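You operate a simulated robot arm through the tools that you are given. There is no shell and no other tool. Be economical: measure what you need, move in short steps, check, and stop when the job is done.

The job below is to be done with a simulated robot arm. You get a single attempt, and the scene is never put back.

JOB
Wipe off the tea stain under the striped cloth.
Fine: fold the cloth back first and out again after; use the teal cloth and put it back.

It is judged by the outcome, as a careful person would: the job done as asked, and still so three seconds after it is handed in. It fails if anything else is knocked over, pushed out of place, dropped, spilled or broken. Flat cloth is picked up by pressing the open fingertips on it (5 to 10 N) and closing them slowly along it; thin cloth reads only 2 to 8 mm in the jaws.

ROBOT AND FRAMES
A 6-joint arm with a two-finger parallel gripper, fixed in place. Base frame: the origin is at the foot of the arm, x ahead of it, y to its left, z up; the work surface is at about z = 745. Lengths are in mm, angles in degrees, forces in N, time in s.
With the tool pointing down near the work surface it reaches from about 460 to 880 mm from the base axis. Its first joint turns from -115.0 to 115.0 degrees. Payload 4.2 kg.
Tool frame: the origin (TCP) lies between the finger pads and is the grasp point; the fingertips stand 23 mm ahead of it; z points along the fingers, y is the line along which they close. Largest opening 94 mm; finger width 38, thickness 10; the body of the gripper, 54 by 96 mm, starts 39 mm behind the TCP.
Orientation is told as [roll, pitch, yaw] about the base's x, y, z axes, in that order, counted from this pose: with the fingers straight down and closing along the base's y, the tool's x points along the base's -x, its y along +y and its z along -z.

CONTROLS
- The arm moves only by the tool apply_moves. Its argument "deltas" is a list of rows, each an object of numbers (a shift or turn left out is 0, a gripper value left out holds the last): "tx", "ty", "tz": the shift along the base's x, y, z in units of 25 mm (1.0 is 25 mm); "ax", "ay", "az": the turn, a rotation vector about the base's x, y, z in units of 6 degrees (1.0 is 6 degrees). In form: [{"tx": .., "ty": .., "tz": .., "ax": .., "ay": .., "az": ..}, ...]. A call has 1 to 10 rows; each row shifts and turns the commanded pose from where the row before left it. "gripper" is the gripper command, from -1 (shut) to 1 (fully open), values between in proportion, set as the call begins (left out, the last holds). A call with a number of a shift or a turn outside -1 to 1 is refused whole. Each row takes 0.2 s and may step no farther than 50 mm and 8.6 degrees from the row before; otherwise, or with a gripper value out of range, the whole call is refused. A pose out of reach is approached as far as the arm can. The call stops where the force on the tool passes 40 N (or 10 N more than at its start, if that is more) or the arm is blocked; 0.2 s more then pass. The fingers move at their own pace (about 108 mm/s each) and stop on an object; they squeeze with about 41 N. The grip force told is the motor's: it shows also when the fingers shut on nothing. Time passes only in rows, and 0.2 s behind the last, so rows that do not move let the fingers close. It gives the time, the measured TCP pose, the force on the tool (base axes), the opening and the grip force at its end, in the units of the frame above (readings bear some noise).
- Cameras (640 x 400 px; columns grow to the right, rows downward): "scene" is fixed at [50, -501, 1325.2]; the picture's right is [0.44, -0.90, 0.00], its down [-0.71, -0.35, -0.61] and it looks along [0.54, 0.27, -0.79] (base axes); focal length 214 px, centre (320, 200). "wrist" rides on the gripper at [86, 16, -75] in the tool frame; the picture's right is [-0.18, 0.98, 0.00], its down [-0.58, -0.11, -0.81] and it looks along [-0.79, -0.15, 0.59] (tool axes); focal length 243 px, centre (320, 200). There is no depth. A picture from a camera that has moved, and an enlarged one, comes with that camera's place and axes in the base frame and with its lens.
- snapshot(camera): a new picture of that camera. No time passes.
- lift_body(by): slides the trunk up (or, below 0, down) by that many mm; the arm rides with it, the base frame stays. It gives what a move gives, with no picture.
- inspect(camera, box): a new picture of the part [left, top, right, bottom] of that camera's present view, enlarged. No time passes.
- hand_in(): hands the job in; it is judged then, once.

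Work in short steps. Places have to be worked out from the pictures, the camera data and where the tool is seen: move nearer, look again, correct. Check each grasp and each placing, and mend what went wrong. You have 120 turns and 68 pictures in all, those below and enlarged ones among them. Open the gripper and draw the arm clear of the work before you hand the job in, unless the task says otherwise; then end with one line.

The tools are called by a JSON object that holds its "method" and its "body". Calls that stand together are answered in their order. apply_moves: Moves the arm, as the interface text tells. Its arguments: {"type":"object","properties":{"deltas":{"type":"array","items":{"type":"object","properties":{"tx":{"type":"number"},"ty":{"type":"number"},"tz":{"type":"number"},"ax":{"type":"number"},"ay":{"type":"number"},"az":{"type":"number"}}}},"gripper":{"type":"number"}},"required":["deltas"]} The other tools are called the same way: lift_body (by) slides the trunk up or down; snapshot (camera) takes a picture; inspect (camera, box) takes an enlarged picture of a part of a camera's view; hand_in () hands the job in.

At the start:

```text
time: 0.0
eef_pos: [513.5, -316.9, 1174.3]
tool_rot: [0.0, 0.1, 0.1]
force: [0.3, -0.4, 0.5]
width: 94.2
finger_force: 0.1
trunk travel left (down, up): [-675.0, 315.0]
```

scene: 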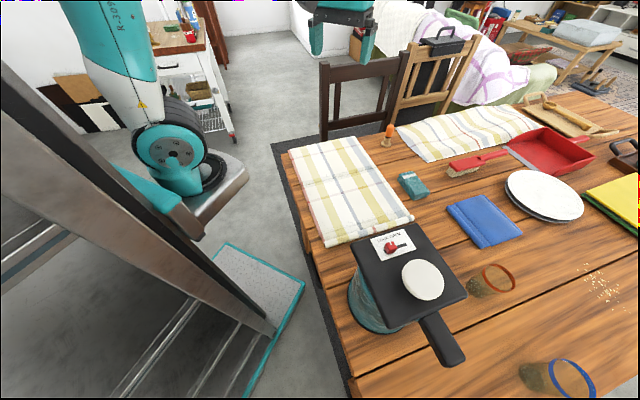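
wrist: 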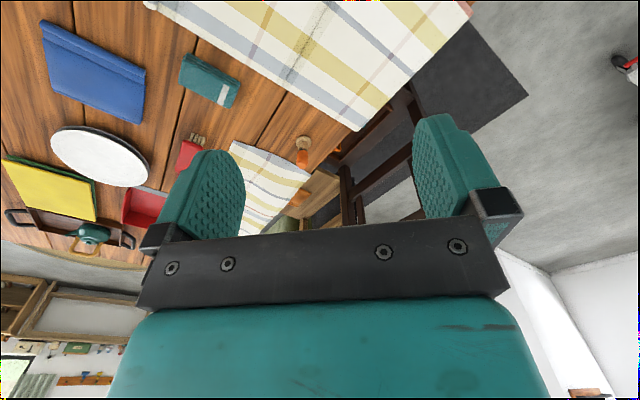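

I'll look closer at the cloths and the teal cloth first.

{"method": "inspect", "body": {"camera": "scene", "box": [270, 120, 470, 260]}}

{"method": "inspect", "body": {"camera": "scene", "box": [380, 80, 640, 260]}}

{"method": "inspect", "body": {"camera": "scene", "box": [320, 220, 480, 340]}}

```text
2.86 times, centred on (370, 190) of scene
camera zoom: at [50.0, -501.0, 1325.2], right [0.44, -0.9, 0.0], down [-0.71, -0.35, -0.61], along [0.54, 0.27, -0.79], focal length 613 px, centre (177, 229)
```

zoom: 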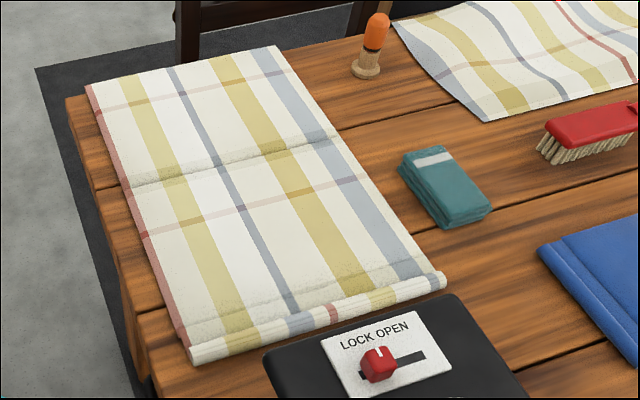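

```text
2.22 times, centred on (510, 170) of scene
camera zoom: at [50.0, -501.0, 1325.2], right [0.44, -0.9, 0.0], down [-0.71, -0.35, -0.61], along [0.54, 0.27, -0.79], focal length 477 px, centre (-102, 267)
```

zoom: 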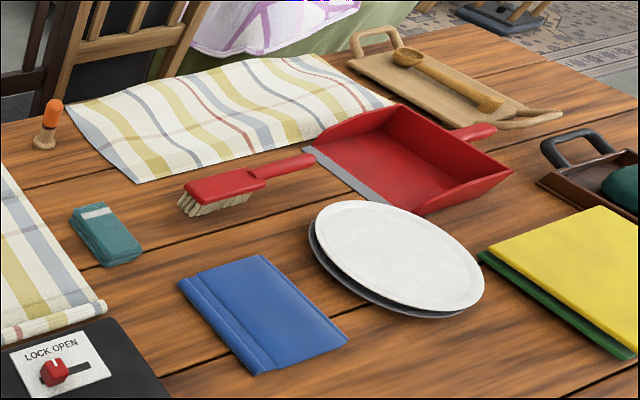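

```text
3.33 times, centred on (400, 280) of scene
camera zoom: at [50.0, -501.0, 1325.2], right [0.44, -0.9, 0.0], down [-0.71, -0.35, -0.61], along [0.54, 0.27, -0.79], focal length 715 px, centre (53, -67)
```

zoom: 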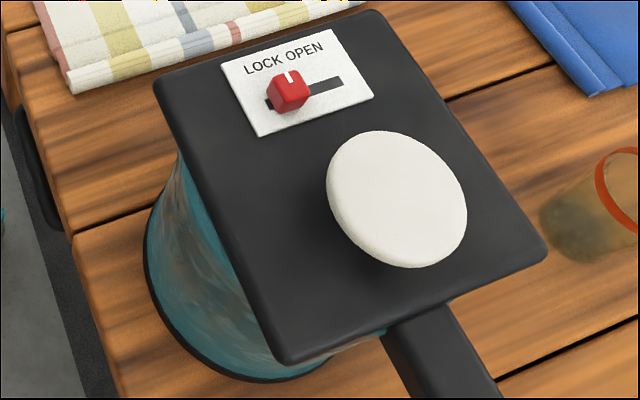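

The near striped cloth looks to be around (570,-350), lying at 45°; the teal cloth is near (640,-575). I'll turn the wrist camera down over the area to measure better.

{"method": "apply_moves", "body": {"deltas": [{"ay": 1}, {"ay": 1}, {"ay": 1}, {"ay": 1}, {"ay": 1}, {"tx": -0.5}, {"tx": -0.5}]}}

{"method": "snapshot", "body": {"camera": "wrist"}}

{"method": "snapshot", "body": {"camera": "scene"}}

```text
time: 1.6
eef_pos: [473.1, -308.4, 1143.2]
tool_rot: [0.0, 30.0, 0.0]
force: [0.2, 0.9, 0.0]
width: 93.8
finger_force: 0.0
out of reach, approached as far as the arm can: row 4, 5
trunk travel left (down, up): [-675.0, 315.0]
```

```text
62 pictures are left
camera wrist: at [435.8, -291.1, 1251.4], right [0.16, 0.98, -0.09], down [0.91, -0.11, 0.41], along [0.39, -0.15, -0.91], focal length 243 px, centre (320, 200)
```

wrist: 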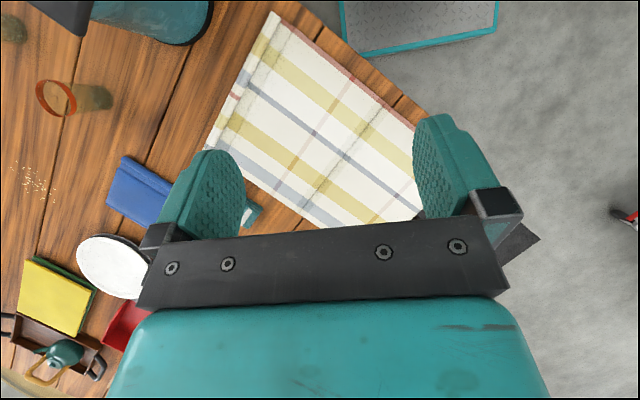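

```text
61 pictures are left
```

scene: 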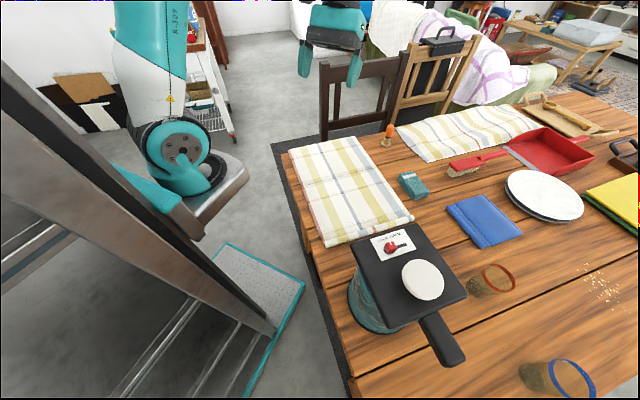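

{"method": "inspect", "body": {"camera": "wrist", "box": [190, 0, 430, 230]}}

{"method": "inspect", "body": {"camera": "scene", "box": [310, 190, 430, 265]}}

```text
1.74 times, centred on (310, 115) of wrist
camera zoom: at [435.8, -291.1, 1251.4], right [0.16, 0.98, -0.09], down [0.91, -0.11, 0.41], along [0.39, -0.15, -0.91], focal length 422 px, centre (337, 348)
```

zoom: 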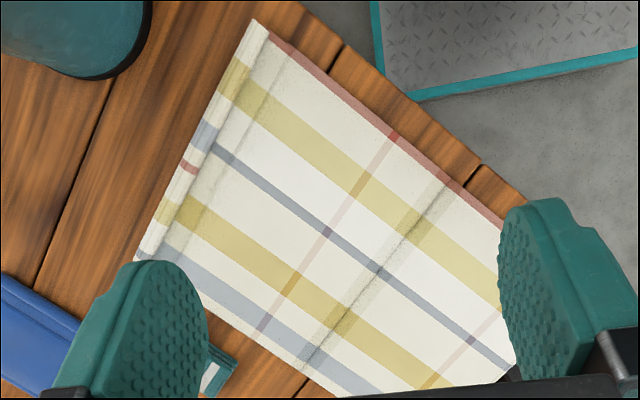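

```text
5.33 times, centred on (370, 228) of scene
camera zoom: at [50.0, -501.0, 1325.2], right [0.44, -0.9, 0.0], down [-0.71, -0.35, -0.61], along [0.54, 0.27, -0.79], focal length 1144 px, centre (53, 53)
```

zoom: 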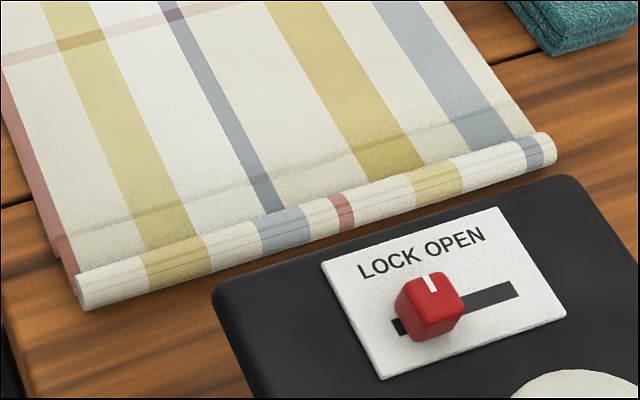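

The hem end of the near cloth is a raised roll, centred near (398,-500) and running along (0.7,-0.7); the jar lid (z≈960) stands about 100 mm behind it. I'll bring the tool upright with yaw -45 and hover over the roll.

{"method": "apply_moves", "body": {"deltas": [{"ay": -1}, {"ay": -1}, {"ay": -1}, {"ay": -1}, {"ay": -1}, {"az": -1, "ty": -0.8, "tx": -0.2}, {"az": -1, "ty": -0.8, "tx": -0.2}, {"az": -1, "ty": -0.8, "tz": -0.5, "tx": -0.2}, {"az": -1, "ty": -0.8, "tz": -0.8, "tx": -0.2}, {"az": -1, "ty": -0.8, "tz": -0.8, "tx": -0.2}]}}

{"method": "apply_moves", "body": {"deltas": [{"az": -1, "ty": -0.8, "tz": -0.8, "tx": -0.2}, {"az": -1, "ty": -0.8, "tz": -0.8, "tx": -0.2}, {"az": -0.5, "ty": -0.8, "tz": -0.8, "tx": -0.2}, {}]}}

{"method": "snapshot", "body": {"camera": "wrist"}}

{"method": "snapshot", "body": {"camera": "scene"}}

```text
time: 3.8
eef_pos: [449.1, -407.7, 1090.7]
tool_rot: [-0.1, 0.0, -30.1]
force: [-0.5, 0.0, 0.3]
width: 94.1
finger_force: 0.0
trunk travel left (down, up): [-675.0, 315.0]
```

```text
time: 4.8
eef_pos: [433.9, -470.9, 1031.0]
tool_rot: [0.0, 0.0, -45.0]
force: [0.2, 0.1, -0.8]
width: 94.1
finger_force: 0.0
trunk travel left (down, up): [-675.0, 315.0]
```

```text
58 pictures are left
camera wrist: at [382.9, -397.2, 1105.1], right [0.83, 0.56, 0.0], down [0.33, -0.49, 0.81], along [0.45, -0.67, -0.59], focal length 243 px, centre (320, 200)
```

wrist: 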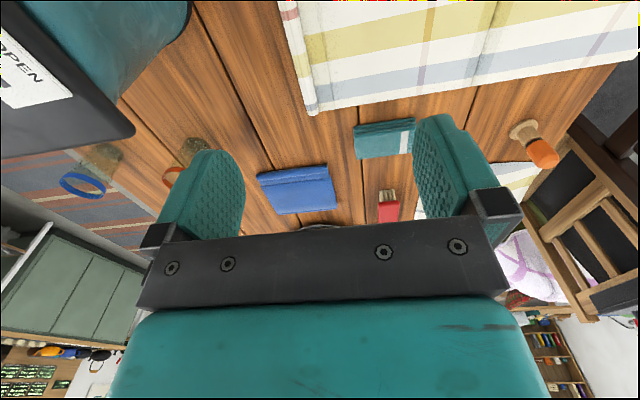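

```text
57 pictures are left
```

scene: 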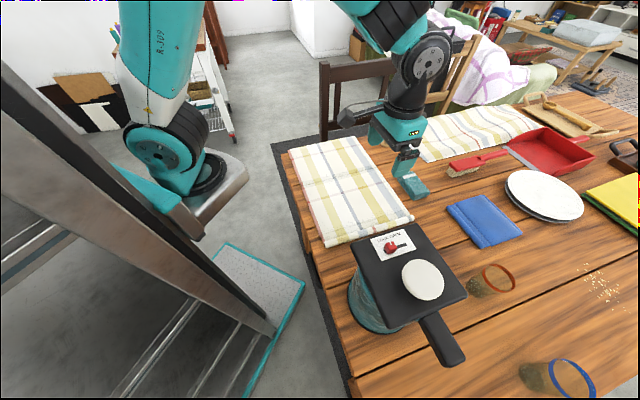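

The roll's outer edge runs through (398,-498) to (511,-609). Lining the open jaws over the roll's middle (405,-496) and descending, keeping clear of the lid corner at (333,-572).

{"method": "apply_moves", "body": {"deltas": [{"tx": -0.6, "ty": -0.5, "tz": -1}, {"tx": -0.56, "ty": -0.5, "tz": -1}, {"tz": -1}, {"tz": -1}, {"tz": -1}, {"tz": -1}, {"tz": -1}, {"tz": -1}, {}]}}

{"method": "snapshot", "body": {"camera": "wrist"}}

{"method": "snapshot", "body": {"camera": "scene"}}

```text
time: 6.8
eef_pos: [404.0, -493.1, 831.1]
tool_rot: [0.0, 0.0, -45.0]
force: [-0.8, -0.3, 0.1]
width: 94.1
finger_force: 0.0
trunk travel left (down, up): [-675.0, 315.0]
```

```text
56 pictures are left
camera wrist: at [354.1, -420.3, 905.3], right [0.83, 0.56, 0.0], down [0.33, -0.49, 0.81], along [0.46, -0.67, -0.59], focal length 243 px, centre (320, 200)
```

wrist: 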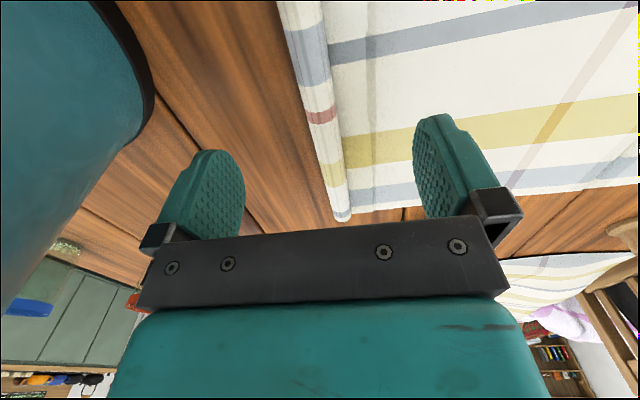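

```text
55 pictures are left
```

scene: 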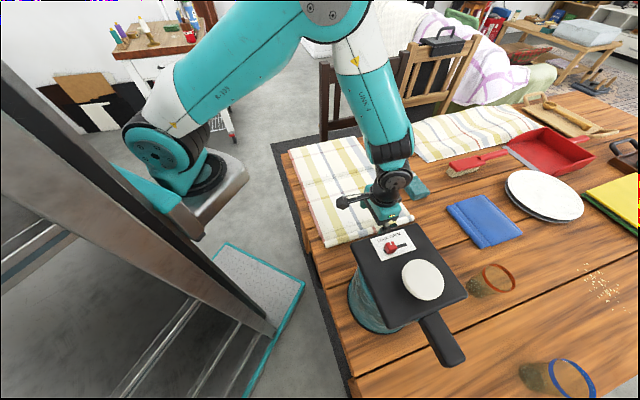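

The roll lies between the jaws. Lowering until the tips are just above the table, then closing.

{"method": "apply_moves", "body": {"deltas": [{"tz": -0.8}, {"tz": -0.8}, {"tz": -0.5}, {"tz": -0.3}, {}]}}

{"method": "apply_moves", "body": {"deltas": [{}, {}, {}, {}], "gripper": -1}}

{"method": "snapshot", "body": {"camera": "wrist"}}

```text
time: 7.8
eef_pos: [403.5, -495.2, 778.4]
tool_rot: [0.2, -0.1, -44.8]
force: [-7.4, 6.7, 28.0]
width: 94.0
finger_force: 0.1
trunk travel left (down, up): [-675.0, 315.0]
stopped in row 4: the force on the tool passed its limit (the readings are from after the stop); the commanded pose is now the measured one
```

```text
time: 8.1
eef_pos: [405.4, -495.7, 779.1]
tool_rot: [0.3, -0.3, -45.0]
force: [-2.8, -0.5, 20.5]
width: 40.1
finger_force: 26.5
trunk travel left (down, up): [-675.0, 315.0]
stopped in row 1: the force on the tool passed its limit (the readings are from after the stop); the commanded pose is now the measured one
```

```text
54 pictures are left
camera wrist: at [355.4, -422.6, 852.7], right [0.82, 0.57, 0.01], down [0.33, -0.49, 0.81], along [0.46, -0.66, -0.59], focal length 243 px, centre (320, 200)
```

wrist: 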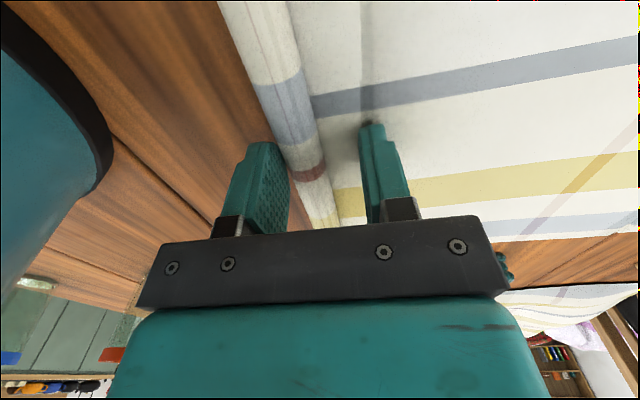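

The tips pressed on the cloth (28 N). I'll ease up 4 mm and continue closing.

{"method": "apply_moves", "body": {"deltas": [{"tz": 0.15}, {}, {}, {}]}}

{"method": "snapshot", "body": {"camera": "wrist"}}

```text
time: 9.1
eef_pos: [407.0, -493.0, 779.8]
tool_rot: [0.6, 0.0, -44.7]
force: [-0.5, -0.8, 0.0]
width: 20.7
finger_force: 41.3
trunk travel left (down, up): [-675.0, 315.0]
```

```text
53 pictures are left
camera wrist: at [356.2, -420.8, 855.2], right [0.82, 0.57, 0.01], down [0.33, -0.49, 0.81], along [0.46, -0.66, -0.59], focal length 243 px, centre (320, 200)
```

wrist: 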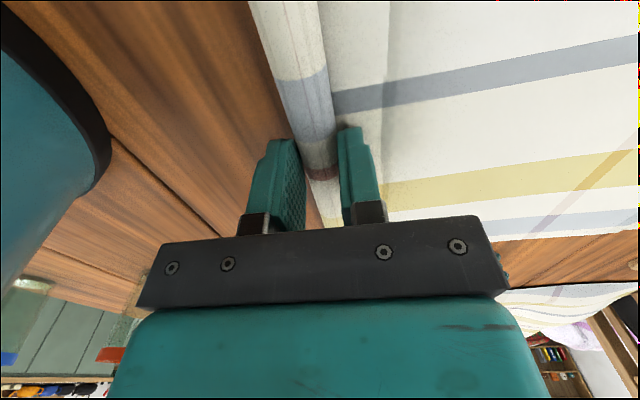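

Roll held at 20.7 mm. Lifting on an arc about the crease and looking beneath.

{"method": "apply_moves", "body": {"deltas": [{"tz": 0.8, "tx": 0.1, "ty": 0.1}, {"tz": 0.8, "tx": 0.2, "ty": 0.2}, {"tz": 0.8, "tx": 0.3, "ty": 0.3}, {"tz": 0.8, "tx": 0.3, "ty": 0.3}, {"tz": 0.8, "tx": 0.4, "ty": 0.4}, {}]}}

{"method": "snapshot", "body": {"camera": "scene"}}

{"method": "snapshot", "body": {"camera": "wrist"}}

```text
time: 10.5
eef_pos: [439.6, -460.7, 879.3]
tool_rot: [0.5, -0.1, -44.7]
force: [-1.3, -0.5, 0.0]
width: 20.8
finger_force: 40.8
trunk travel left (down, up): [-675.0, 315.0]
```

```text
52 pictures are left
```

scene: 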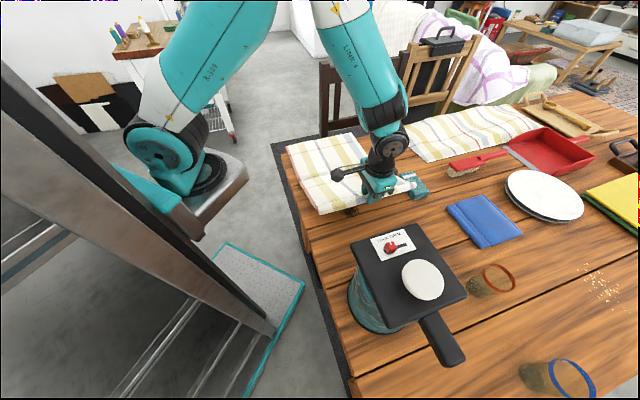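

```text
51 pictures are left
camera wrist: at [387.5, -388.2, 955.0], right [0.82, 0.57, 0.01], down [0.33, -0.49, 0.81], along [0.46, -0.66, -0.59], focal length 243 px, centre (320, 200)
```

wrist: 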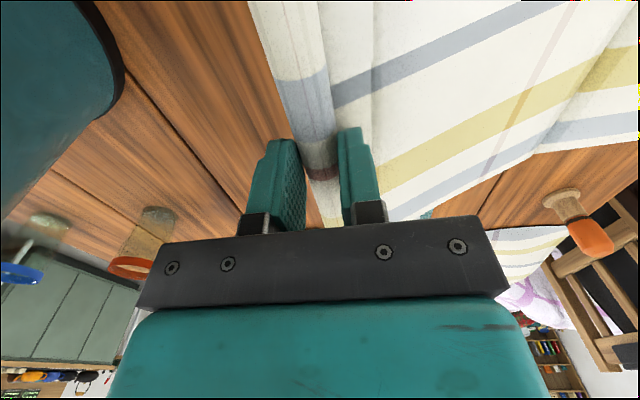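

The hem lifts cleanly. Checking for the stain beneath.

{"method": "inspect", "body": {"camera": "scene", "box": [280, 130, 440, 250]}}

```text
3.33 times, centred on (360, 190) of scene
camera zoom: at [50.0, -501.0, 1325.2], right [0.44, -0.9, 0.0], down [-0.71, -0.35, -0.61], along [0.54, 0.27, -0.79], focal length 715 px, centre (187, 233)
```

zoom: 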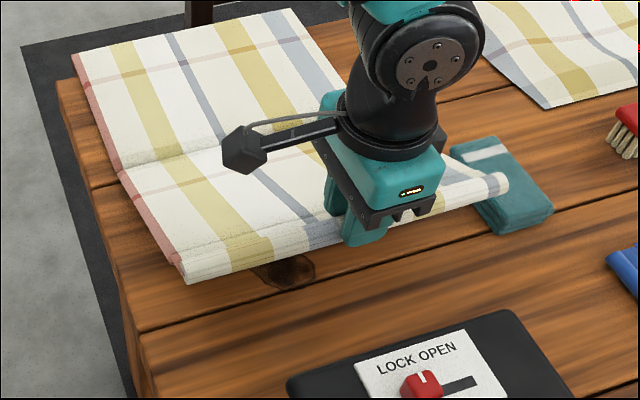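

A dark blotch appears near (366,211) in the scene, uncertain whether knot or stain. Continuing the arc to the top.

{"method": "apply_moves", "body": {"deltas": [{"tz": 0.8, "tx": 0.4, "ty": 0.4}, {"tz": 0.8, "tx": 0.4, "ty": 0.4}, {"tz": 0.8, "tx": 0.5, "ty": 0.5}, {"tz": 0.7, "tx": 0.5, "ty": 0.5}, {"tz": 0.6, "tx": 0.6, "ty": 0.6}, {"tz": 0.5, "tx": 0.6, "ty": 0.6}, {"tz": 0.4, "tx": 0.7, "ty": 0.7}, {"tz": 0.3, "tx": 0.7, "ty": 0.7}, {"tz": 0.1, "tx": 0.7, "ty": 0.7}, {}]}}

{"method": "inspect", "body": {"camera": "scene", "box": [270, 80, 470, 260]}}

```text
time: 12.3
eef_pos: [541.0, -361.0, 1004.0]
tool_rot: [0.5, -0.2, -44.8]
force: [-6.2, -4.2, 17.5]
width: 20.5
finger_force: 40.8
trunk travel left (down, up): [-675.0, 315.0]
stopped in row 8: the force on the tool passed its limit (the readings are from after the stop); the commanded pose is now the measured one
```

```text
2.22 times, centred on (370, 170) of scene
camera zoom: at [50.0, -501.0, 1325.2], right [0.44, -0.9, 0.0], down [-0.71, -0.35, -0.61], along [0.54, 0.27, -0.79], focal length 477 px, centre (209, 267)
```

zoom: 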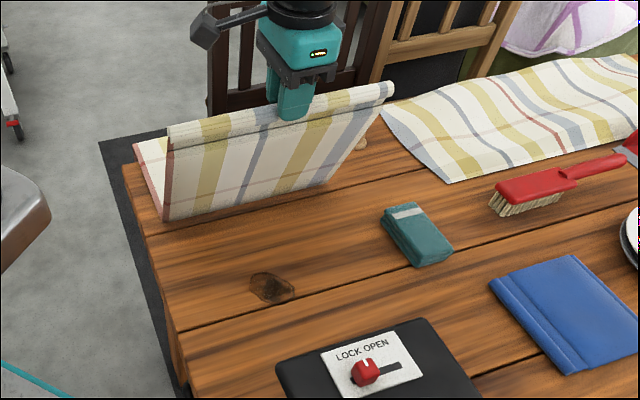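

The cloth came taut near the top (limit tripped). Easing down and continuing the arc over to the other side.

{"method": "apply_moves", "body": {"deltas": [{"tz": -0.5, "tx": 0.3, "ty": 0.3}, {"tz": 0, "tx": 0.7, "ty": 0.7}, {"tz": -0.2, "tx": 0.7, "ty": 0.7}, {"tz": -0.3, "tx": 0.7, "ty": 0.7}, {"tz": -0.5, "tx": 0.7, "ty": 0.7}, {"tz": -0.6, "tx": 0.7, "ty": 0.7}, {"tz": -0.7, "tx": 0.6, "ty": 0.6}, {"tz": -0.8, "tx": 0.5, "ty": 0.5}, {}]}}

{"method": "inspect", "body": {"camera": "scene", "box": [270, 80, 470, 260]}}

```text
time: 12.6
eef_pos: [542.9, -361.7, 1002.8]
tool_rot: [0.3, -0.7, -45.0]
force: [-4.4, -2.9, 13.3]
width: 20.7
finger_force: 40.8
trunk travel left (down, up): [-675.0, 315.0]
stopped in row 1: the force on the tool passed its limit (the readings are from after the stop); the commanded pose is now the measured one
```

```text
2.22 times, centred on (370, 170) of scene
camera zoom: at [50.0, -501.0, 1325.2], right [0.44, -0.9, 0.0], down [-0.71, -0.35, -0.61], along [0.54, 0.27, -0.79], focal length 477 px, centre (209, 267)
```

zoom: 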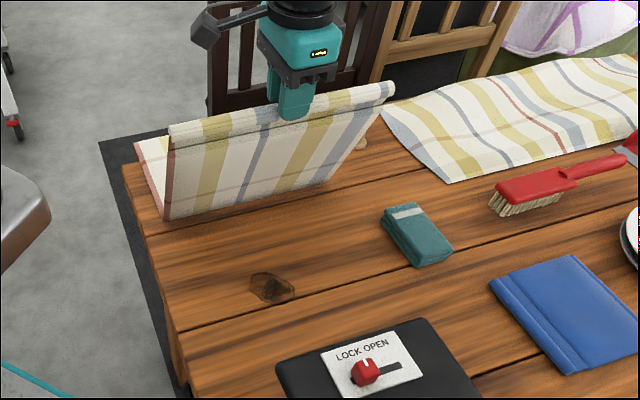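

The force pushes the tool up and back: the sheet's stiff against the un-rotated roll. I'll tilt the tool with the fold (top leaning along the fold direction).

{"method": "apply_moves", "body": {"deltas": [{"ax": -0.35, "ay": 0.35, "tz": 0.1}, {"ax": -0.35, "ay": 0.35}, {"ax": -0.35, "ay": 0.35}, {"ax": -0.35, "ay": 0.35}, {"ax": -0.35, "ay": 0.35}, {"ax": -0.35, "ay": 0.35}, {}]}}

{"method": "inspect", "body": {"camera": "scene", "box": [270, 80, 470, 260]}}

```text
time: 14.2
eef_pos: [542.4, -359.6, 1003.5]
tool_rot: [-17.6, -0.4, -44.9]
force: [0.1, 0.8, -0.4]
width: 20.5
finger_force: 41.2
trunk travel left (down, up): [-675.0, 315.0]
```

```text
2.22 times, centred on (370, 170) of scene
camera zoom: at [50.0, -501.0, 1325.2], right [0.44, -0.9, 0.0], down [-0.71, -0.35, -0.61], along [0.54, 0.27, -0.79], focal length 477 px, centre (209, 267)
```

zoom: 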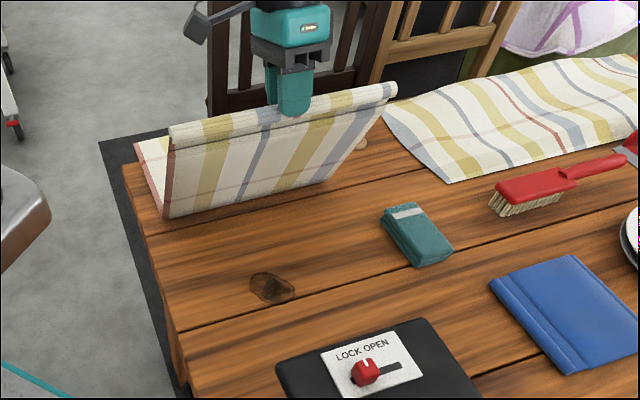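

Force released. Continuing the arc, tilting 6° per row with it.

{"method": "apply_moves", "body": {"deltas": [{"ax": -0.7, "ay": 0.7, "tx": 0.6, "ty": 0.6, "tz": 0}, {"ax": -0.7, "ay": 0.7, "tx": 0.7, "ty": 0.7, "tz": 0}, {"ax": -0.7, "ay": 0.7, "tx": 0.7, "ty": 0.7, "tz": -0.1}, {"ax": -0.7, "ay": 0.7, "tx": 0.7, "ty": 0.7, "tz": -0.2}, {"ax": -0.7, "ay": 0.7, "tx": 0.7, "ty": 0.7, "tz": -0.3}, {}]}}

{"method": "snapshot", "body": {"camera": "scene"}}

```text
time: 14.8
eef_pos: [567.0, -335.2, 1008.6]
tool_rot: [-27.4, -0.8, -45.1]
force: [-6.9, -0.5, 17.8]
width: 20.8
finger_force: 41.1
trunk travel left (down, up): [-675.0, 315.0]
stopped in row 2: the force on the tool passed its limit (the readings are from after the stop); the commanded pose is now the measured one
```

```text
46 pictures are left
```

scene: 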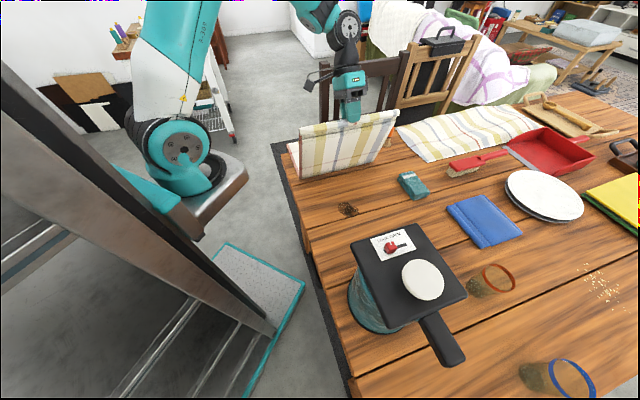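

The sheet behaves as a stiff panel of radius ~253 mm about a hinge at z≈758; the arc peak is ~1012. Following that arc more exactly.

{"method": "apply_moves", "body": {"deltas": [{"ax": -0.5, "ay": 0.5, "tz": 0.1}, {"ax": -0.6, "ay": 0.6, "tx": 0.4, "ty": 0.4, "tz": 0.15}, {"ax": -0.6, "ay": 0.6, "tx": 0.4, "ty": 0.4, "tz": 0.05}, {"ax": -0.6, "ay": 0.6, "tx": 0.4, "ty": 0.4, "tz": 0.0}, {"ax": -0.6, "ay": 0.6, "tx": 0.4, "ty": 0.4, "tz": -0.05}, {}]}}

{"method": "snapshot", "body": {"camera": "wrist"}}

```text
time: 16.2
eef_pos: [609.6, -295.2, 1012.9]
tool_rot: [-52.0, -0.6, -44.7]
force: [0.0, -0.1, -0.1]
width: 20.7
finger_force: 40.9
trunk travel left (down, up): [-675.0, 315.0]
```

```text
45 pictures are left
camera wrist: at [595.8, -184.2, 1045.1], right [0.56, 0.29, -0.77], down [0.81, 0.0, 0.59], along [0.17, -0.96, -0.24], focal length 243 px, centre (320, 200)
```

wrist: 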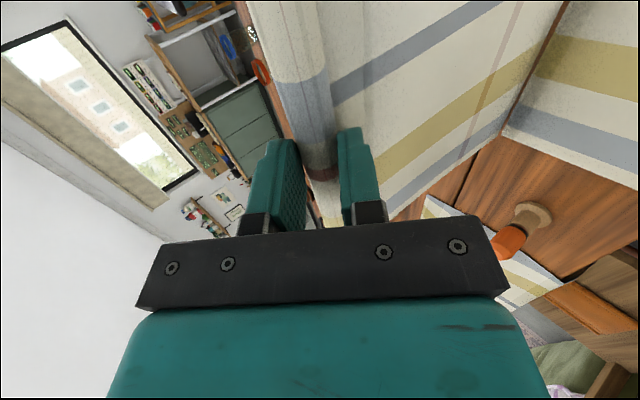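

Zero force at 97° over. Continuing down the far side.

{"method": "apply_moves", "body": {"deltas": [{"ax": -0.5, "ay": 0.5, "tx": 0.62, "ty": 0.62, "tz": -0.14}, {"ax": -0.5, "ay": 0.5, "tx": 0.62, "ty": 0.62, "tz": -0.2}, {"ax": -0.5, "ay": 0.5, "tx": 0.6, "ty": 0.6, "tz": -0.3}, {"ax": -0.5, "ay": 0.5, "tx": 0.58, "ty": 0.58, "tz": -0.36}, {}]}}

{"method": "snapshot", "body": {"camera": "scene"}}

```text
time: 16.6
eef_pos: [615.8, -287.3, 1010.9]
tool_rot: [-54.8, -1.5, -44.2]
force: [1.1, -1.8, 8.3]
width: 20.8
finger_force: 41.1
out of reach, approached as far as the arm can: row 1
trunk travel left (down, up): [-675.0, 315.0]
stopped in row 1: the force on the tool passed its limit (the readings are from after the stop); the commanded pose is now the measured one
```

```text
44 pictures are left
```

scene: 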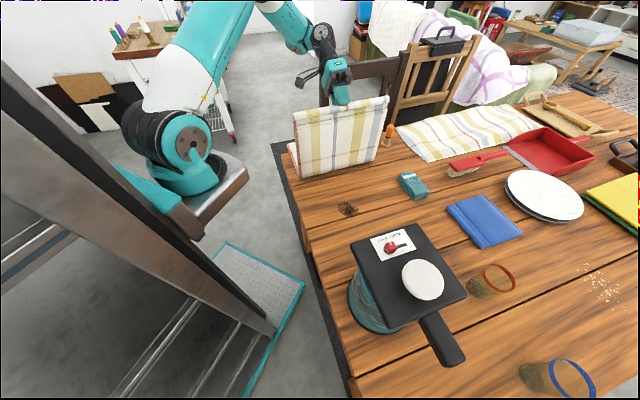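

Tilt seems at its reach limit; I'll hold tilt near 50° and carry on along the arc.

{"method": "apply_moves", "body": {"deltas": [{"ax": 0.2, "ay": -0.2, "tz": 0.05}, {"ax": 0.1, "ay": -0.1, "tx": 0.4, "ty": 0.4, "tz": 0}, {"tx": 0.4, "ty": 0.4, "tz": -0.1}, {"tx": 0.4, "ty": 0.4, "tz": -0.15}, {"tx": 0.4, "ty": 0.4, "tz": -0.18}, {}]}}

```text
time: 17.4
eef_pos: [632.3, -268.2, 1010.0]
tool_rot: [-52.0, -2.5, -44.0]
force: [4.7, -2.0, 14.3]
width: 20.7
finger_force: 41.3
out of reach, approached as far as the arm can: row 3, 4
trunk travel left (down, up): [-675.0, 315.0]
stopped in row 4: the force on the tool passed its limit (the readings are from after the stop); the commanded pose is now the measured one
```

Out of reach with this tilt. I'll back the tilt off to ~35° while raising slightly, then continue over.

{"method": "apply_moves", "body": {"deltas": [{"ax": 0.3, "ay": -0.3, "tz": 0.1}, {"ax": 0.5, "ay": -0.5, "tz": 0.1}, {"ax": 0.5, "ay": -0.5, "tz": 0.05}, {"ax": 0.5, "ay": -0.5}, {}]}}

{"method": "apply_moves", "body": {"deltas": [{"tx": 0.35, "ty": 0.35, "tz": 0}, {"tx": 0.35, "ty": 0.35, "tz": -0.05}, {"tx": 0.35, "ty": 0.35, "tz": -0.1}, {"tx": 0.35, "ty": 0.35, "tz": -0.15}, {}]}}

{"method": "snapshot", "body": {"camera": "scene"}}

```text
time: 18.6
eef_pos: [631.1, -268.6, 1014.7]
tool_rot: [-36.7, -2.6, -44.8]
force: [-0.9, 0.6, -2.1]
width: 20.9
finger_force: 41.2
trunk travel left (down, up): [-675.0, 315.0]
```

```text
time: 19.8
eef_pos: [667.1, -233.5, 1007.5]
tool_rot: [-36.7, -2.8, -44.7]
force: [0.1, -1.3, -1.7]
width: 20.4
finger_force: 41.0
trunk travel left (down, up): [-675.0, 315.0]
```

```text
43 pictures are left
```

scene: 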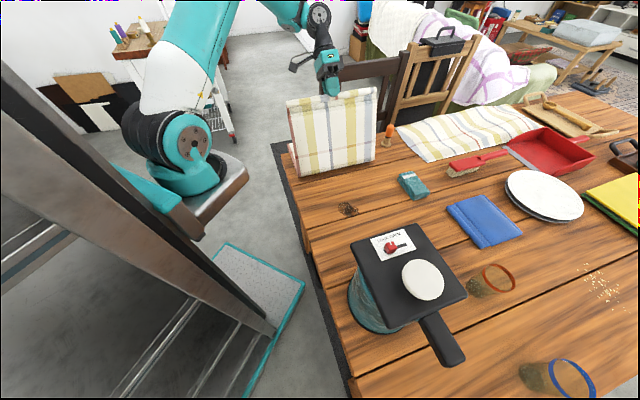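

No force now. Following the arc down the far side with slight tilt retained.

{"method": "apply_moves", "body": {"deltas": [{"tx": 0.3, "ty": 0.3, "tz": -0.4}, {"tx": 0.3, "ty": 0.3, "tz": -0.4}, {"tx": 0.5, "ty": 0.5, "tz": -0.5}, {"tx": 0.5, "ty": 0.5, "tz": -0.5}, {"tx": 0.45, "ty": 0.45, "tz": -0.6}, {"tx": 0.45, "ty": 0.45, "tz": -0.65}, {}]}}

{"method": "snapshot", "body": {"camera": "scene"}}

```text
time: 21.4
eef_pos: [727.9, -170.9, 930.3]
tool_rot: [-36.7, -2.5, -44.7]
force: [0.3, -0.9, -0.8]
width: 20.8
finger_force: 40.3
trunk travel left (down, up): [-675.0, 315.0]
```

```text
42 pictures are left
```

scene: 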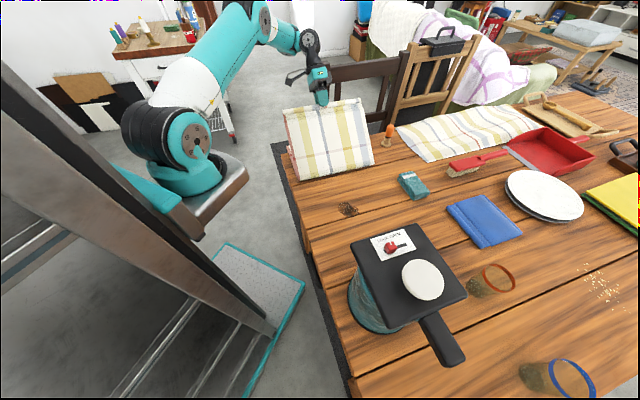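

Good. I'll check the wrist view for the chair clearance before the last descent.

{"method": "snapshot", "body": {"camera": "wrist"}}

{"method": "inspect", "body": {"camera": "scene", "box": [270, 20, 470, 200]}}

```text
41 pictures are left
camera wrist: at [705.1, -67.2, 977.0], right [0.7, 0.41, -0.58], down [0.67, -0.11, 0.74], along [0.24, -0.91, -0.35], focal length 243 px, centre (320, 200)
```

wrist: 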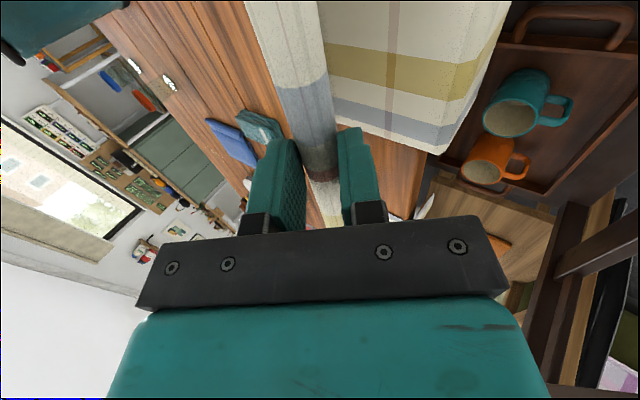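

```text
2.22 times, centred on (370, 110) of scene
camera zoom: at [50.0, -501.0, 1325.2], right [0.44, -0.9, 0.0], down [-0.71, -0.35, -0.61], along [0.54, 0.27, -0.79], focal length 477 px, centre (209, 400)
```

zoom: 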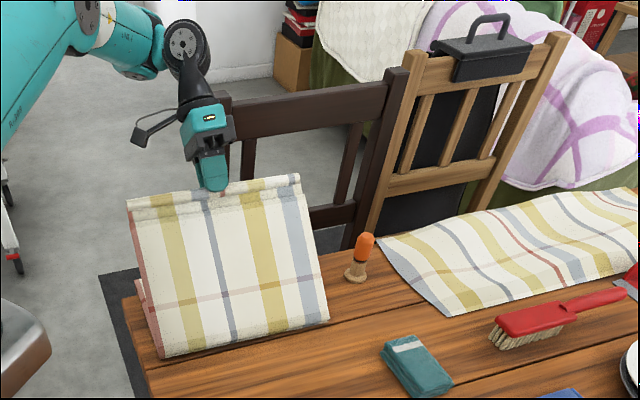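

The chair back is ~200 mm beyond, and the mug tray sits lower than the table. Finishing the arc down, reducing tilt.

{"method": "apply_moves", "body": {"deltas": [{"tx": 0.3, "ty": 0.3, "tz": -0.75, "ax": 0.3, "ay": -0.3}, {"tx": 0.3, "ty": 0.3, "tz": -0.75, "ax": 0.3, "ay": -0.3}, {"tx": 0.2, "ty": 0.2, "tz": -0.8, "ax": 0.3, "ay": -0.3}, {"tx": 0.15, "ty": 0.15, "tz": -0.8, "ax": 0.3, "ay": -0.3}, {"tx": 0.1, "ty": 0.1, "tz": -0.8}, {"tx": 0, "ty": 0, "tz": -0.6}, {}]}}

{"method": "inspect", "body": {"camera": "scene", "box": [270, 40, 470, 220]}}

```text
time: 23.0
eef_pos: [754.2, -143.7, 819.7]
tool_rot: [-26.5, -2.6, -45.2]
force: [0.8, 1.6, -0.2]
width: 20.6
finger_force: 41.4
trunk travel left (down, up): [-675.0, 315.0]
```

```text
2.22 times, centred on (370, 130) of scene
camera zoom: at [50.0, -501.0, 1325.2], right [0.44, -0.9, 0.0], down [-0.71, -0.35, -0.61], along [0.54, 0.27, -0.79], focal length 477 px, centre (209, 356)
```

zoom: 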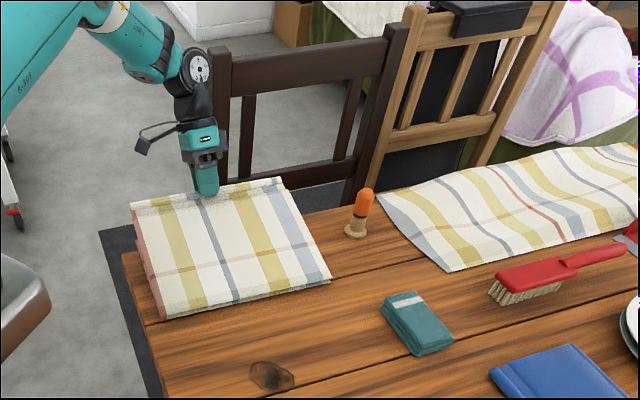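

Roll is ~55 mm above the table. Lowering further, drawing slightly back so it rests on the lower half.

{"method": "apply_moves", "body": {"deltas": [{"tz": -0.4, "tx": -0.1, "ty": -0.1}, {"tz": -0.4, "tx": -0.1, "ty": -0.1}, {"tz": -0.2, "tx": -0.1, "ty": -0.1}, {"tz": -0.2, "tx": -0.1, "ty": -0.1}, {}]}}

{"method": "snapshot", "body": {"camera": "wrist"}}

{"method": "inspect", "body": {"camera": "scene", "box": [270, 90, 390, 200]}}

```text
time: 24.2
eef_pos: [746.6, -154.7, 787.7]
tool_rot: [-26.5, -2.6, -45.2]
force: [2.5, 2.9, -1.0]
width: 20.6
finger_force: 41.3
trunk travel left (down, up): [-675.0, 315.0]
```

```text
38 pictures are left
camera wrist: at [717.1, -57.2, 843.8], right [0.77, 0.47, -0.43], down [0.57, -0.2, 0.8], along [0.29, -0.86, -0.43], focal length 243 px, centre (320, 200)
```

wrist: 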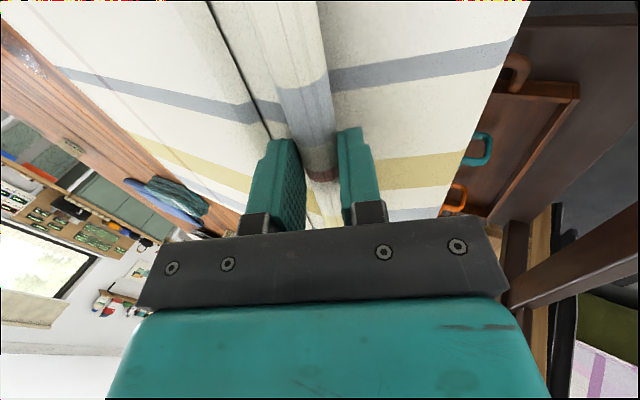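

```text
3.64 times, centred on (330, 145) of scene
camera zoom: at [50.0, -501.0, 1325.2], right [0.44, -0.9, 0.0], down [-0.71, -0.35, -0.61], along [0.54, 0.27, -0.79], focal length 780 px, centre (284, 400)
```

zoom: 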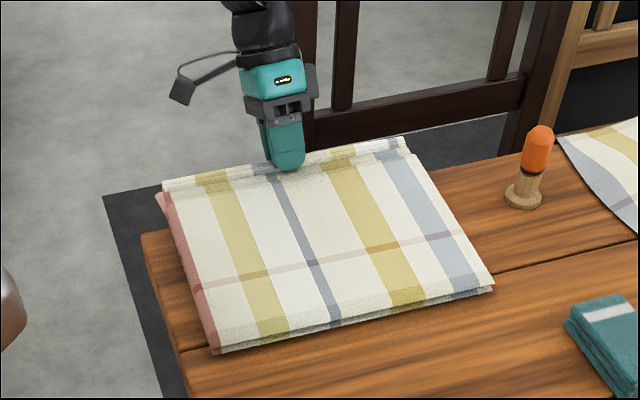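

The roll lies inboard of the lower half's far edge. Lowering to contact, then opening.

{"method": "apply_moves", "body": {"deltas": [{"tz": -0.2}, {"tz": -0.2}, {}]}}

{"method": "apply_moves", "body": {"deltas": [{}, {}], "gripper": 0.2}}

{"method": "apply_moves", "body": {"deltas": [{"tz": 0.8, "tx": 0.25, "ty": 0.25}, {"tz": 0.8, "tx": 0.2, "ty": 0.2}, {"tz": 1}, {"tz": 1}, {"tz": 1}, {}]}}

{"method": "snapshot", "body": {"camera": "scene"}}

```text
time: 25.0
eef_pos: [745.8, -154.5, 779.2]
tool_rot: [-26.6, -2.7, -45.2]
force: [0.6, 1.1, -0.2]
width: 20.5
finger_force: 41.6
trunk travel left (down, up): [-675.0, 315.0]
```

```text
time: 25.6
eef_pos: [746.0, -155.3, 779.3]
tool_rot: [-26.4, -2.6, -45.1]
force: [-0.6, -0.1, 0.9]
width: 56.4
finger_force: 0.1
trunk travel left (down, up): [-675.0, 315.0]
```

```text
time: 27.0
eef_pos: [756.0, -142.8, 895.3]
tool_rot: [-26.4, -2.6, -45.2]
force: [-0.1, 0.4, -0.1]
width: 56.2
finger_force: 0.1
trunk travel left (down, up): [-675.0, 315.0]
```

```text
36 pictures are left
```

scene: 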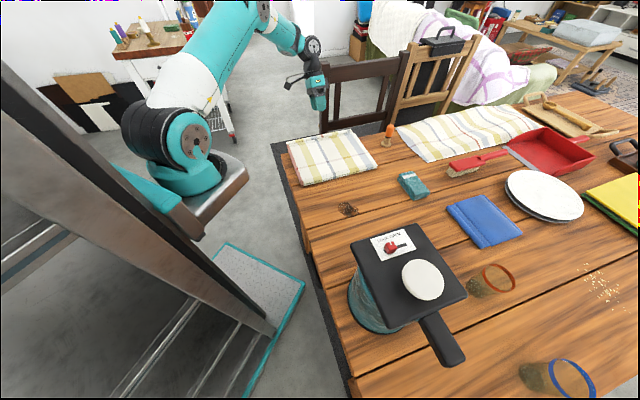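

Cloth folded and lying flat. Now a close look at the stain and the teal cloth.

{"method": "inspect", "body": {"camera": "scene", "box": [310, 185, 390, 235]}}

{"method": "inspect", "body": {"camera": "scene", "box": [380, 160, 460, 210]}}

```text
8.00 times, centred on (350, 210) of scene
camera zoom: at [50.0, -501.0, 1325.2], right [0.44, -0.9, 0.0], down [-0.71, -0.35, -0.61], along [0.54, 0.27, -0.79], focal length 1716 px, centre (80, 120)
```

zoom: 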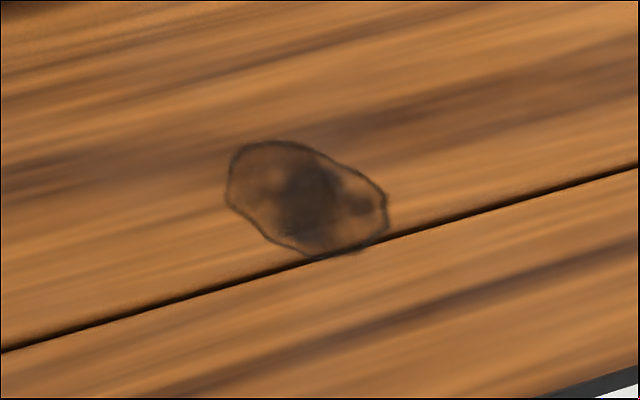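

```text
8.00 times, centred on (420, 185) of scene
camera zoom: at [50.0, -501.0, 1325.2], right [0.44, -0.9, 0.0], down [-0.71, -0.35, -0.61], along [0.54, 0.27, -0.79], focal length 1716 px, centre (-480, 320)
```

zoom: 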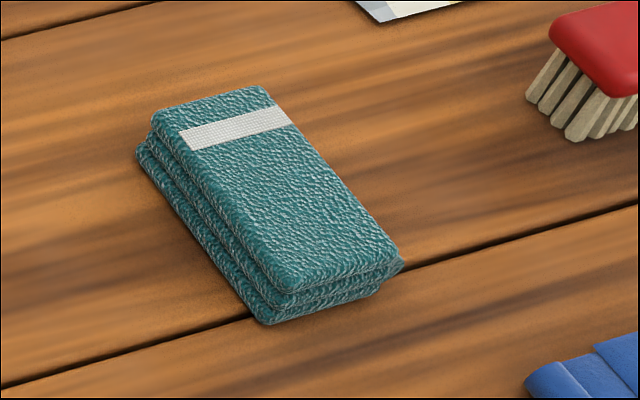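

Stain is centred at ≈(450,-405), about 50×70 mm. The teal stack (~107×60 mm) is centred ≈(643,-575), long side along 45°, so I need yaw +45. Rising, levelling the tool, and moving over.

{"method": "apply_moves", "body": {"deltas": [{"tz": 1, "ax": 0.7, "ay": -0.7}, {"tz": 1, "ax": 0.7, "ay": -0.7}, {"tz": 1, "ax": 0.7, "ay": -0.7}, {"ax": 0.7, "ay": -0.7, "ty": -0.8, "tx": -0.2}, {"ax": 0.32, "ay": -0.32, "ty": -1, "tx": -0.25}, {"az": 1, "ty": -1, "tx": -0.25}, {"az": 1, "ty": -1, "tx": -0.25}, {"az": 1, "ty": -1, "tx": -0.25}, {"az": 1, "ty": -1, "tx": -0.25}, {"az": 1, "ty": -1, "tx": -0.25}], "gripper": 1}}

{"method": "apply_moves", "body": {"deltas": [{"az": 1, "ty": -1, "tx": -0.25}, {"az": 1, "ty": -1, "tx": -0.25}, {"az": 1, "ty": -1, "tx": -0.25}, {"az": 1, "ty": -1, "tx": -0.25}, {"az": 1, "ty": -1, "tx": -0.25}, {"az": 1, "ty": -1, "tx": -0.25}, {"az": 1, "ty": -1, "tx": -0.25}, {"az": 1, "ty": -1, "tx": -0.25}, {"az": 1}, {"az": 1}]}}

{"method": "snapshot", "body": {"camera": "wrist"}}

```text
time: 29.2
eef_pos: [713.6, -313.7, 968.4]
tool_rot: [0.0, -2.2, -16.2]
force: [0.4, 0.1, -0.1]
width: 94.1
finger_force: 0.1
trunk travel left (down, up): [-675.0, 315.0]
```

```text
time: 31.4
eef_pos: [665.2, -513.6, 969.6]
tool_rot: [0.1, -2.3, 43.8]
force: [0.0, 1.0, 0.3]
width: 94.1
finger_force: 0.1
trunk travel left (down, up): [-675.0, 315.0]
```

```text
33 pictures are left
camera wrist: at [589.4, -563.1, 1040.8], right [-0.55, 0.84, 0.01], down [0.47, 0.3, 0.83], along [0.69, 0.46, -0.56], focal length 243 px, centre (320, 200)
```

wrist: 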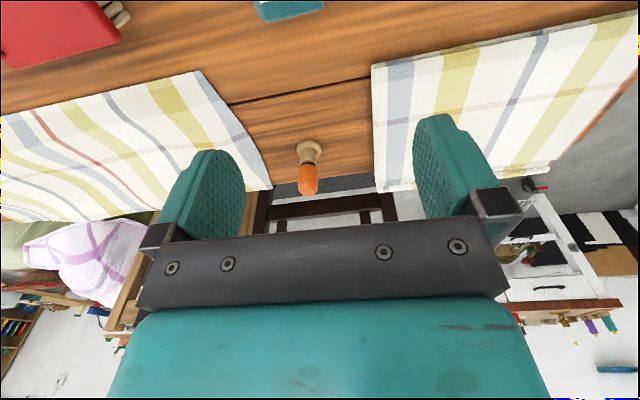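

The stack's far end edge matches (701,-557)–(659,-509). Moving above its centre and lowering to 830 with levelling corrections.

{"method": "apply_moves", "body": {"deltas": [{"tx": -0.45, "ty": -0.8, "az": 0.2, "ax": -0.27, "ay": 0.27}, {"tx": -0.44, "ty": -0.8}, {"ty": -0.86}, {"tz": -1}, {"tz": -1}, {"tz": -1}, {"tz": -1}, {"tz": -1}, {"tz": -0.6}, {}]}}

{"method": "snapshot", "body": {"camera": "wrist"}}

{"method": "inspect", "body": {"camera": "scene", "box": [370, 130, 470, 210]}}

```text
time: 33.6
eef_pos: [642.6, -574.3, 829.5]
tool_rot: [-0.1, 0.1, 44.8]
force: [-0.1, -0.8, 0.6]
width: 94.3
finger_force: 0.0
trunk travel left (down, up): [-675.0, 315.0]
```

```text
32 pictures are left
camera wrist: at [569.6, -623.5, 902.9], right [-0.56, 0.83, 0.0], down [0.49, 0.33, 0.81], along [0.67, 0.45, -0.59], focal length 243 px, centre (320, 200)
```

wrist: 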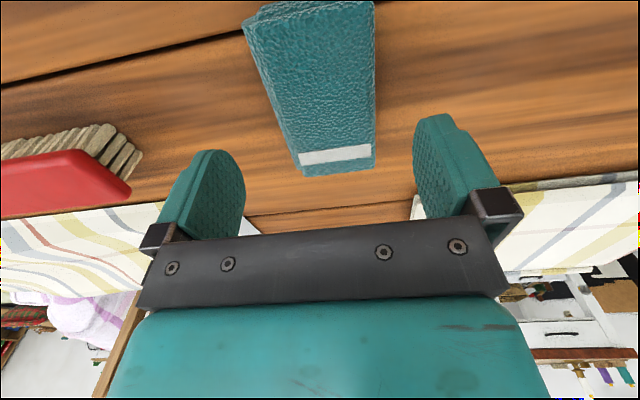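

```text
5.00 times, centred on (420, 170) of scene
camera zoom: at [50.0, -501.0, 1325.2], right [0.44, -0.9, 0.0], down [-0.71, -0.35, -0.61], along [0.54, 0.27, -0.79], focal length 1072 px, centre (-180, 350)
```

zoom: 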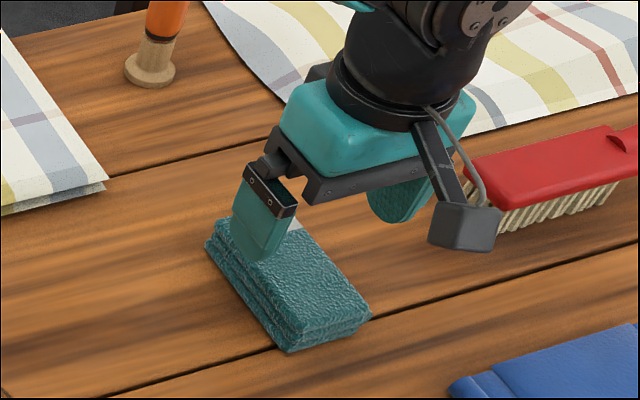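

Jaws are centred on the stack. Lowering to leave ~11 mm of cloth under the tips, then gripping.

{"method": "apply_moves", "body": {"deltas": [{"tz": -0.7, "ty": 0.1}, {"tz": -0.7}, {"tz": -0.6}, {}]}}

{"method": "apply_moves", "body": {"deltas": [{}, {}, {}, {}], "gripper": -1}}

{"method": "apply_moves", "body": {"deltas": [{"tz": 0.5}, {"tz": 0.5}, {"tz": 0.8}, {}]}}

{"method": "inspect", "body": {"camera": "scene", "box": [370, 130, 470, 210]}}

```text
time: 34.6
eef_pos: [643.9, -573.1, 779.4]
tool_rot: [-0.2, 0.0, 45.0]
force: [-0.1, 0.9, 0.0]
width: 94.1
finger_force: 0.1
trunk travel left (down, up): [-675.0, 315.0]
```

```text
time: 35.6
eef_pos: [644.4, -572.2, 779.7]
tool_rot: [0.0, 0.1, 44.9]
force: [0.8, -0.4, -0.6]
width: 61.2
finger_force: 41.0
trunk travel left (down, up): [-675.0, 315.0]
```

```text
time: 36.6
eef_pos: [643.5, -573.2, 824.8]
tool_rot: [0.0, 0.1, 44.8]
force: [0.0, -0.6, -0.4]
width: 0.0
finger_force: 41.5
trunk travel left (down, up): [-675.0, 315.0]
```

```text
5.00 times, centred on (420, 170) of scene
camera zoom: at [50.0, -501.0, 1325.2], right [0.44, -0.9, 0.0], down [-0.71, -0.35, -0.61], along [0.54, 0.27, -0.79], focal length 1072 px, centre (-180, 350)
```

zoom: 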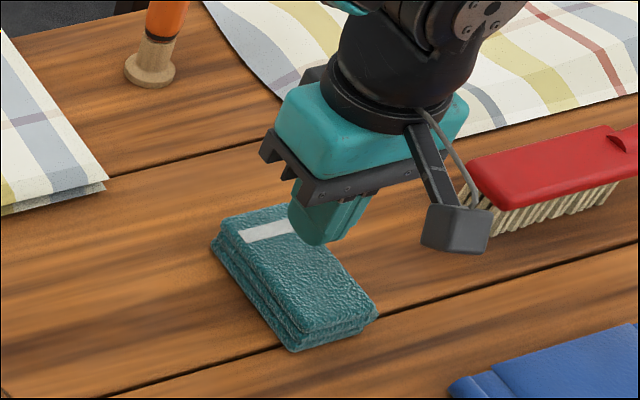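

It slipped out: gripped too high on the rounded top. Reopening and gripping lower (tips ~3 mm above the table).

{"method": "apply_moves", "body": {"deltas": [{}, {}, {}], "gripper": 1}}

{"method": "snapshot", "body": {"camera": "wrist"}}

```text
time: 37.4
eef_pos: [644.0, -571.6, 824.3]
tool_rot: [-0.2, -0.1, 44.9]
force: [-0.5, 0.4, 0.3]
width: 94.0
finger_force: 0.1
trunk travel left (down, up): [-675.0, 315.0]
```

```text
29 pictures are left
camera wrist: at [570.9, -621.3, 898.9], right [-0.56, 0.83, 0.0], down [0.49, 0.33, 0.81], along [0.67, 0.45, -0.59], focal length 243 px, centre (320, 200)
```

wrist: 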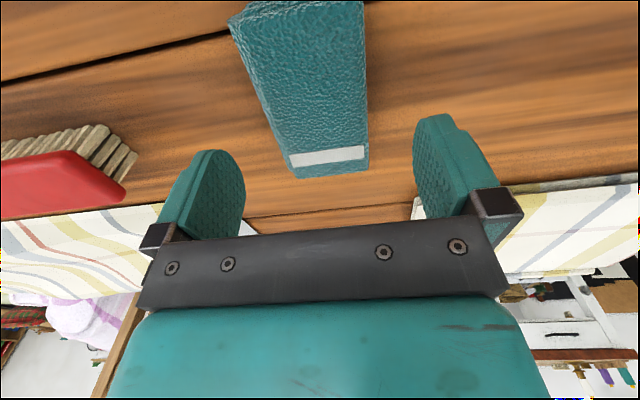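

{"method": "apply_moves", "body": {"deltas": [{"tz": -0.8}, {"tz": -0.8}, {"tz": -0.4}, {"tz": -0.1}, {}]}}

{"method": "apply_moves", "body": {"deltas": [{}, {}, {}, {}], "gripper": -1}}

{"method": "apply_moves", "body": {"deltas": [{"tz": 0.2}, {"tz": 0.3}, {"tz": 0.3}, {"tz": 0.3}, {}]}}

{"method": "inspect", "body": {"camera": "scene", "box": [370, 130, 470, 210]}}

```text
time: 38.6
eef_pos: [642.5, -572.8, 771.5]
tool_rot: [-0.1, 0.0, 45.0]
force: [0.3, 0.1, -0.2]
width: 94.0
finger_force: 0.1
trunk travel left (down, up): [-675.0, 315.0]
```

```text
time: 39.6
eef_pos: [643.0, -573.4, 772.2]
tool_rot: [-0.2, -0.1, 44.9]
force: [0.0, 0.6, -0.3]
width: 60.9
finger_force: 41.2
trunk travel left (down, up): [-675.0, 315.0]
```

```text
time: 40.8
eef_pos: [641.5, -571.1, 797.3]
tool_rot: [0.0, -0.1, 44.9]
force: [-0.1, 1.1, 0.0]
width: 61.2
finger_force: 41.5
trunk travel left (down, up): [-675.0, 315.0]
```

```text
5.00 times, centred on (420, 170) of scene
camera zoom: at [50.0, -501.0, 1325.2], right [0.44, -0.9, 0.0], down [-0.71, -0.35, -0.61], along [0.54, 0.27, -0.79], focal length 1072 px, centre (-180, 350)
```

zoom: 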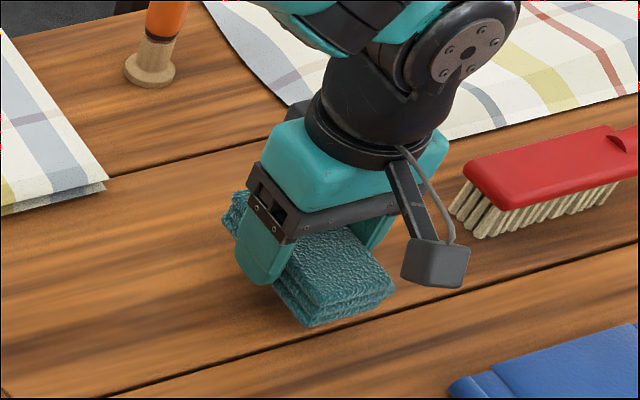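

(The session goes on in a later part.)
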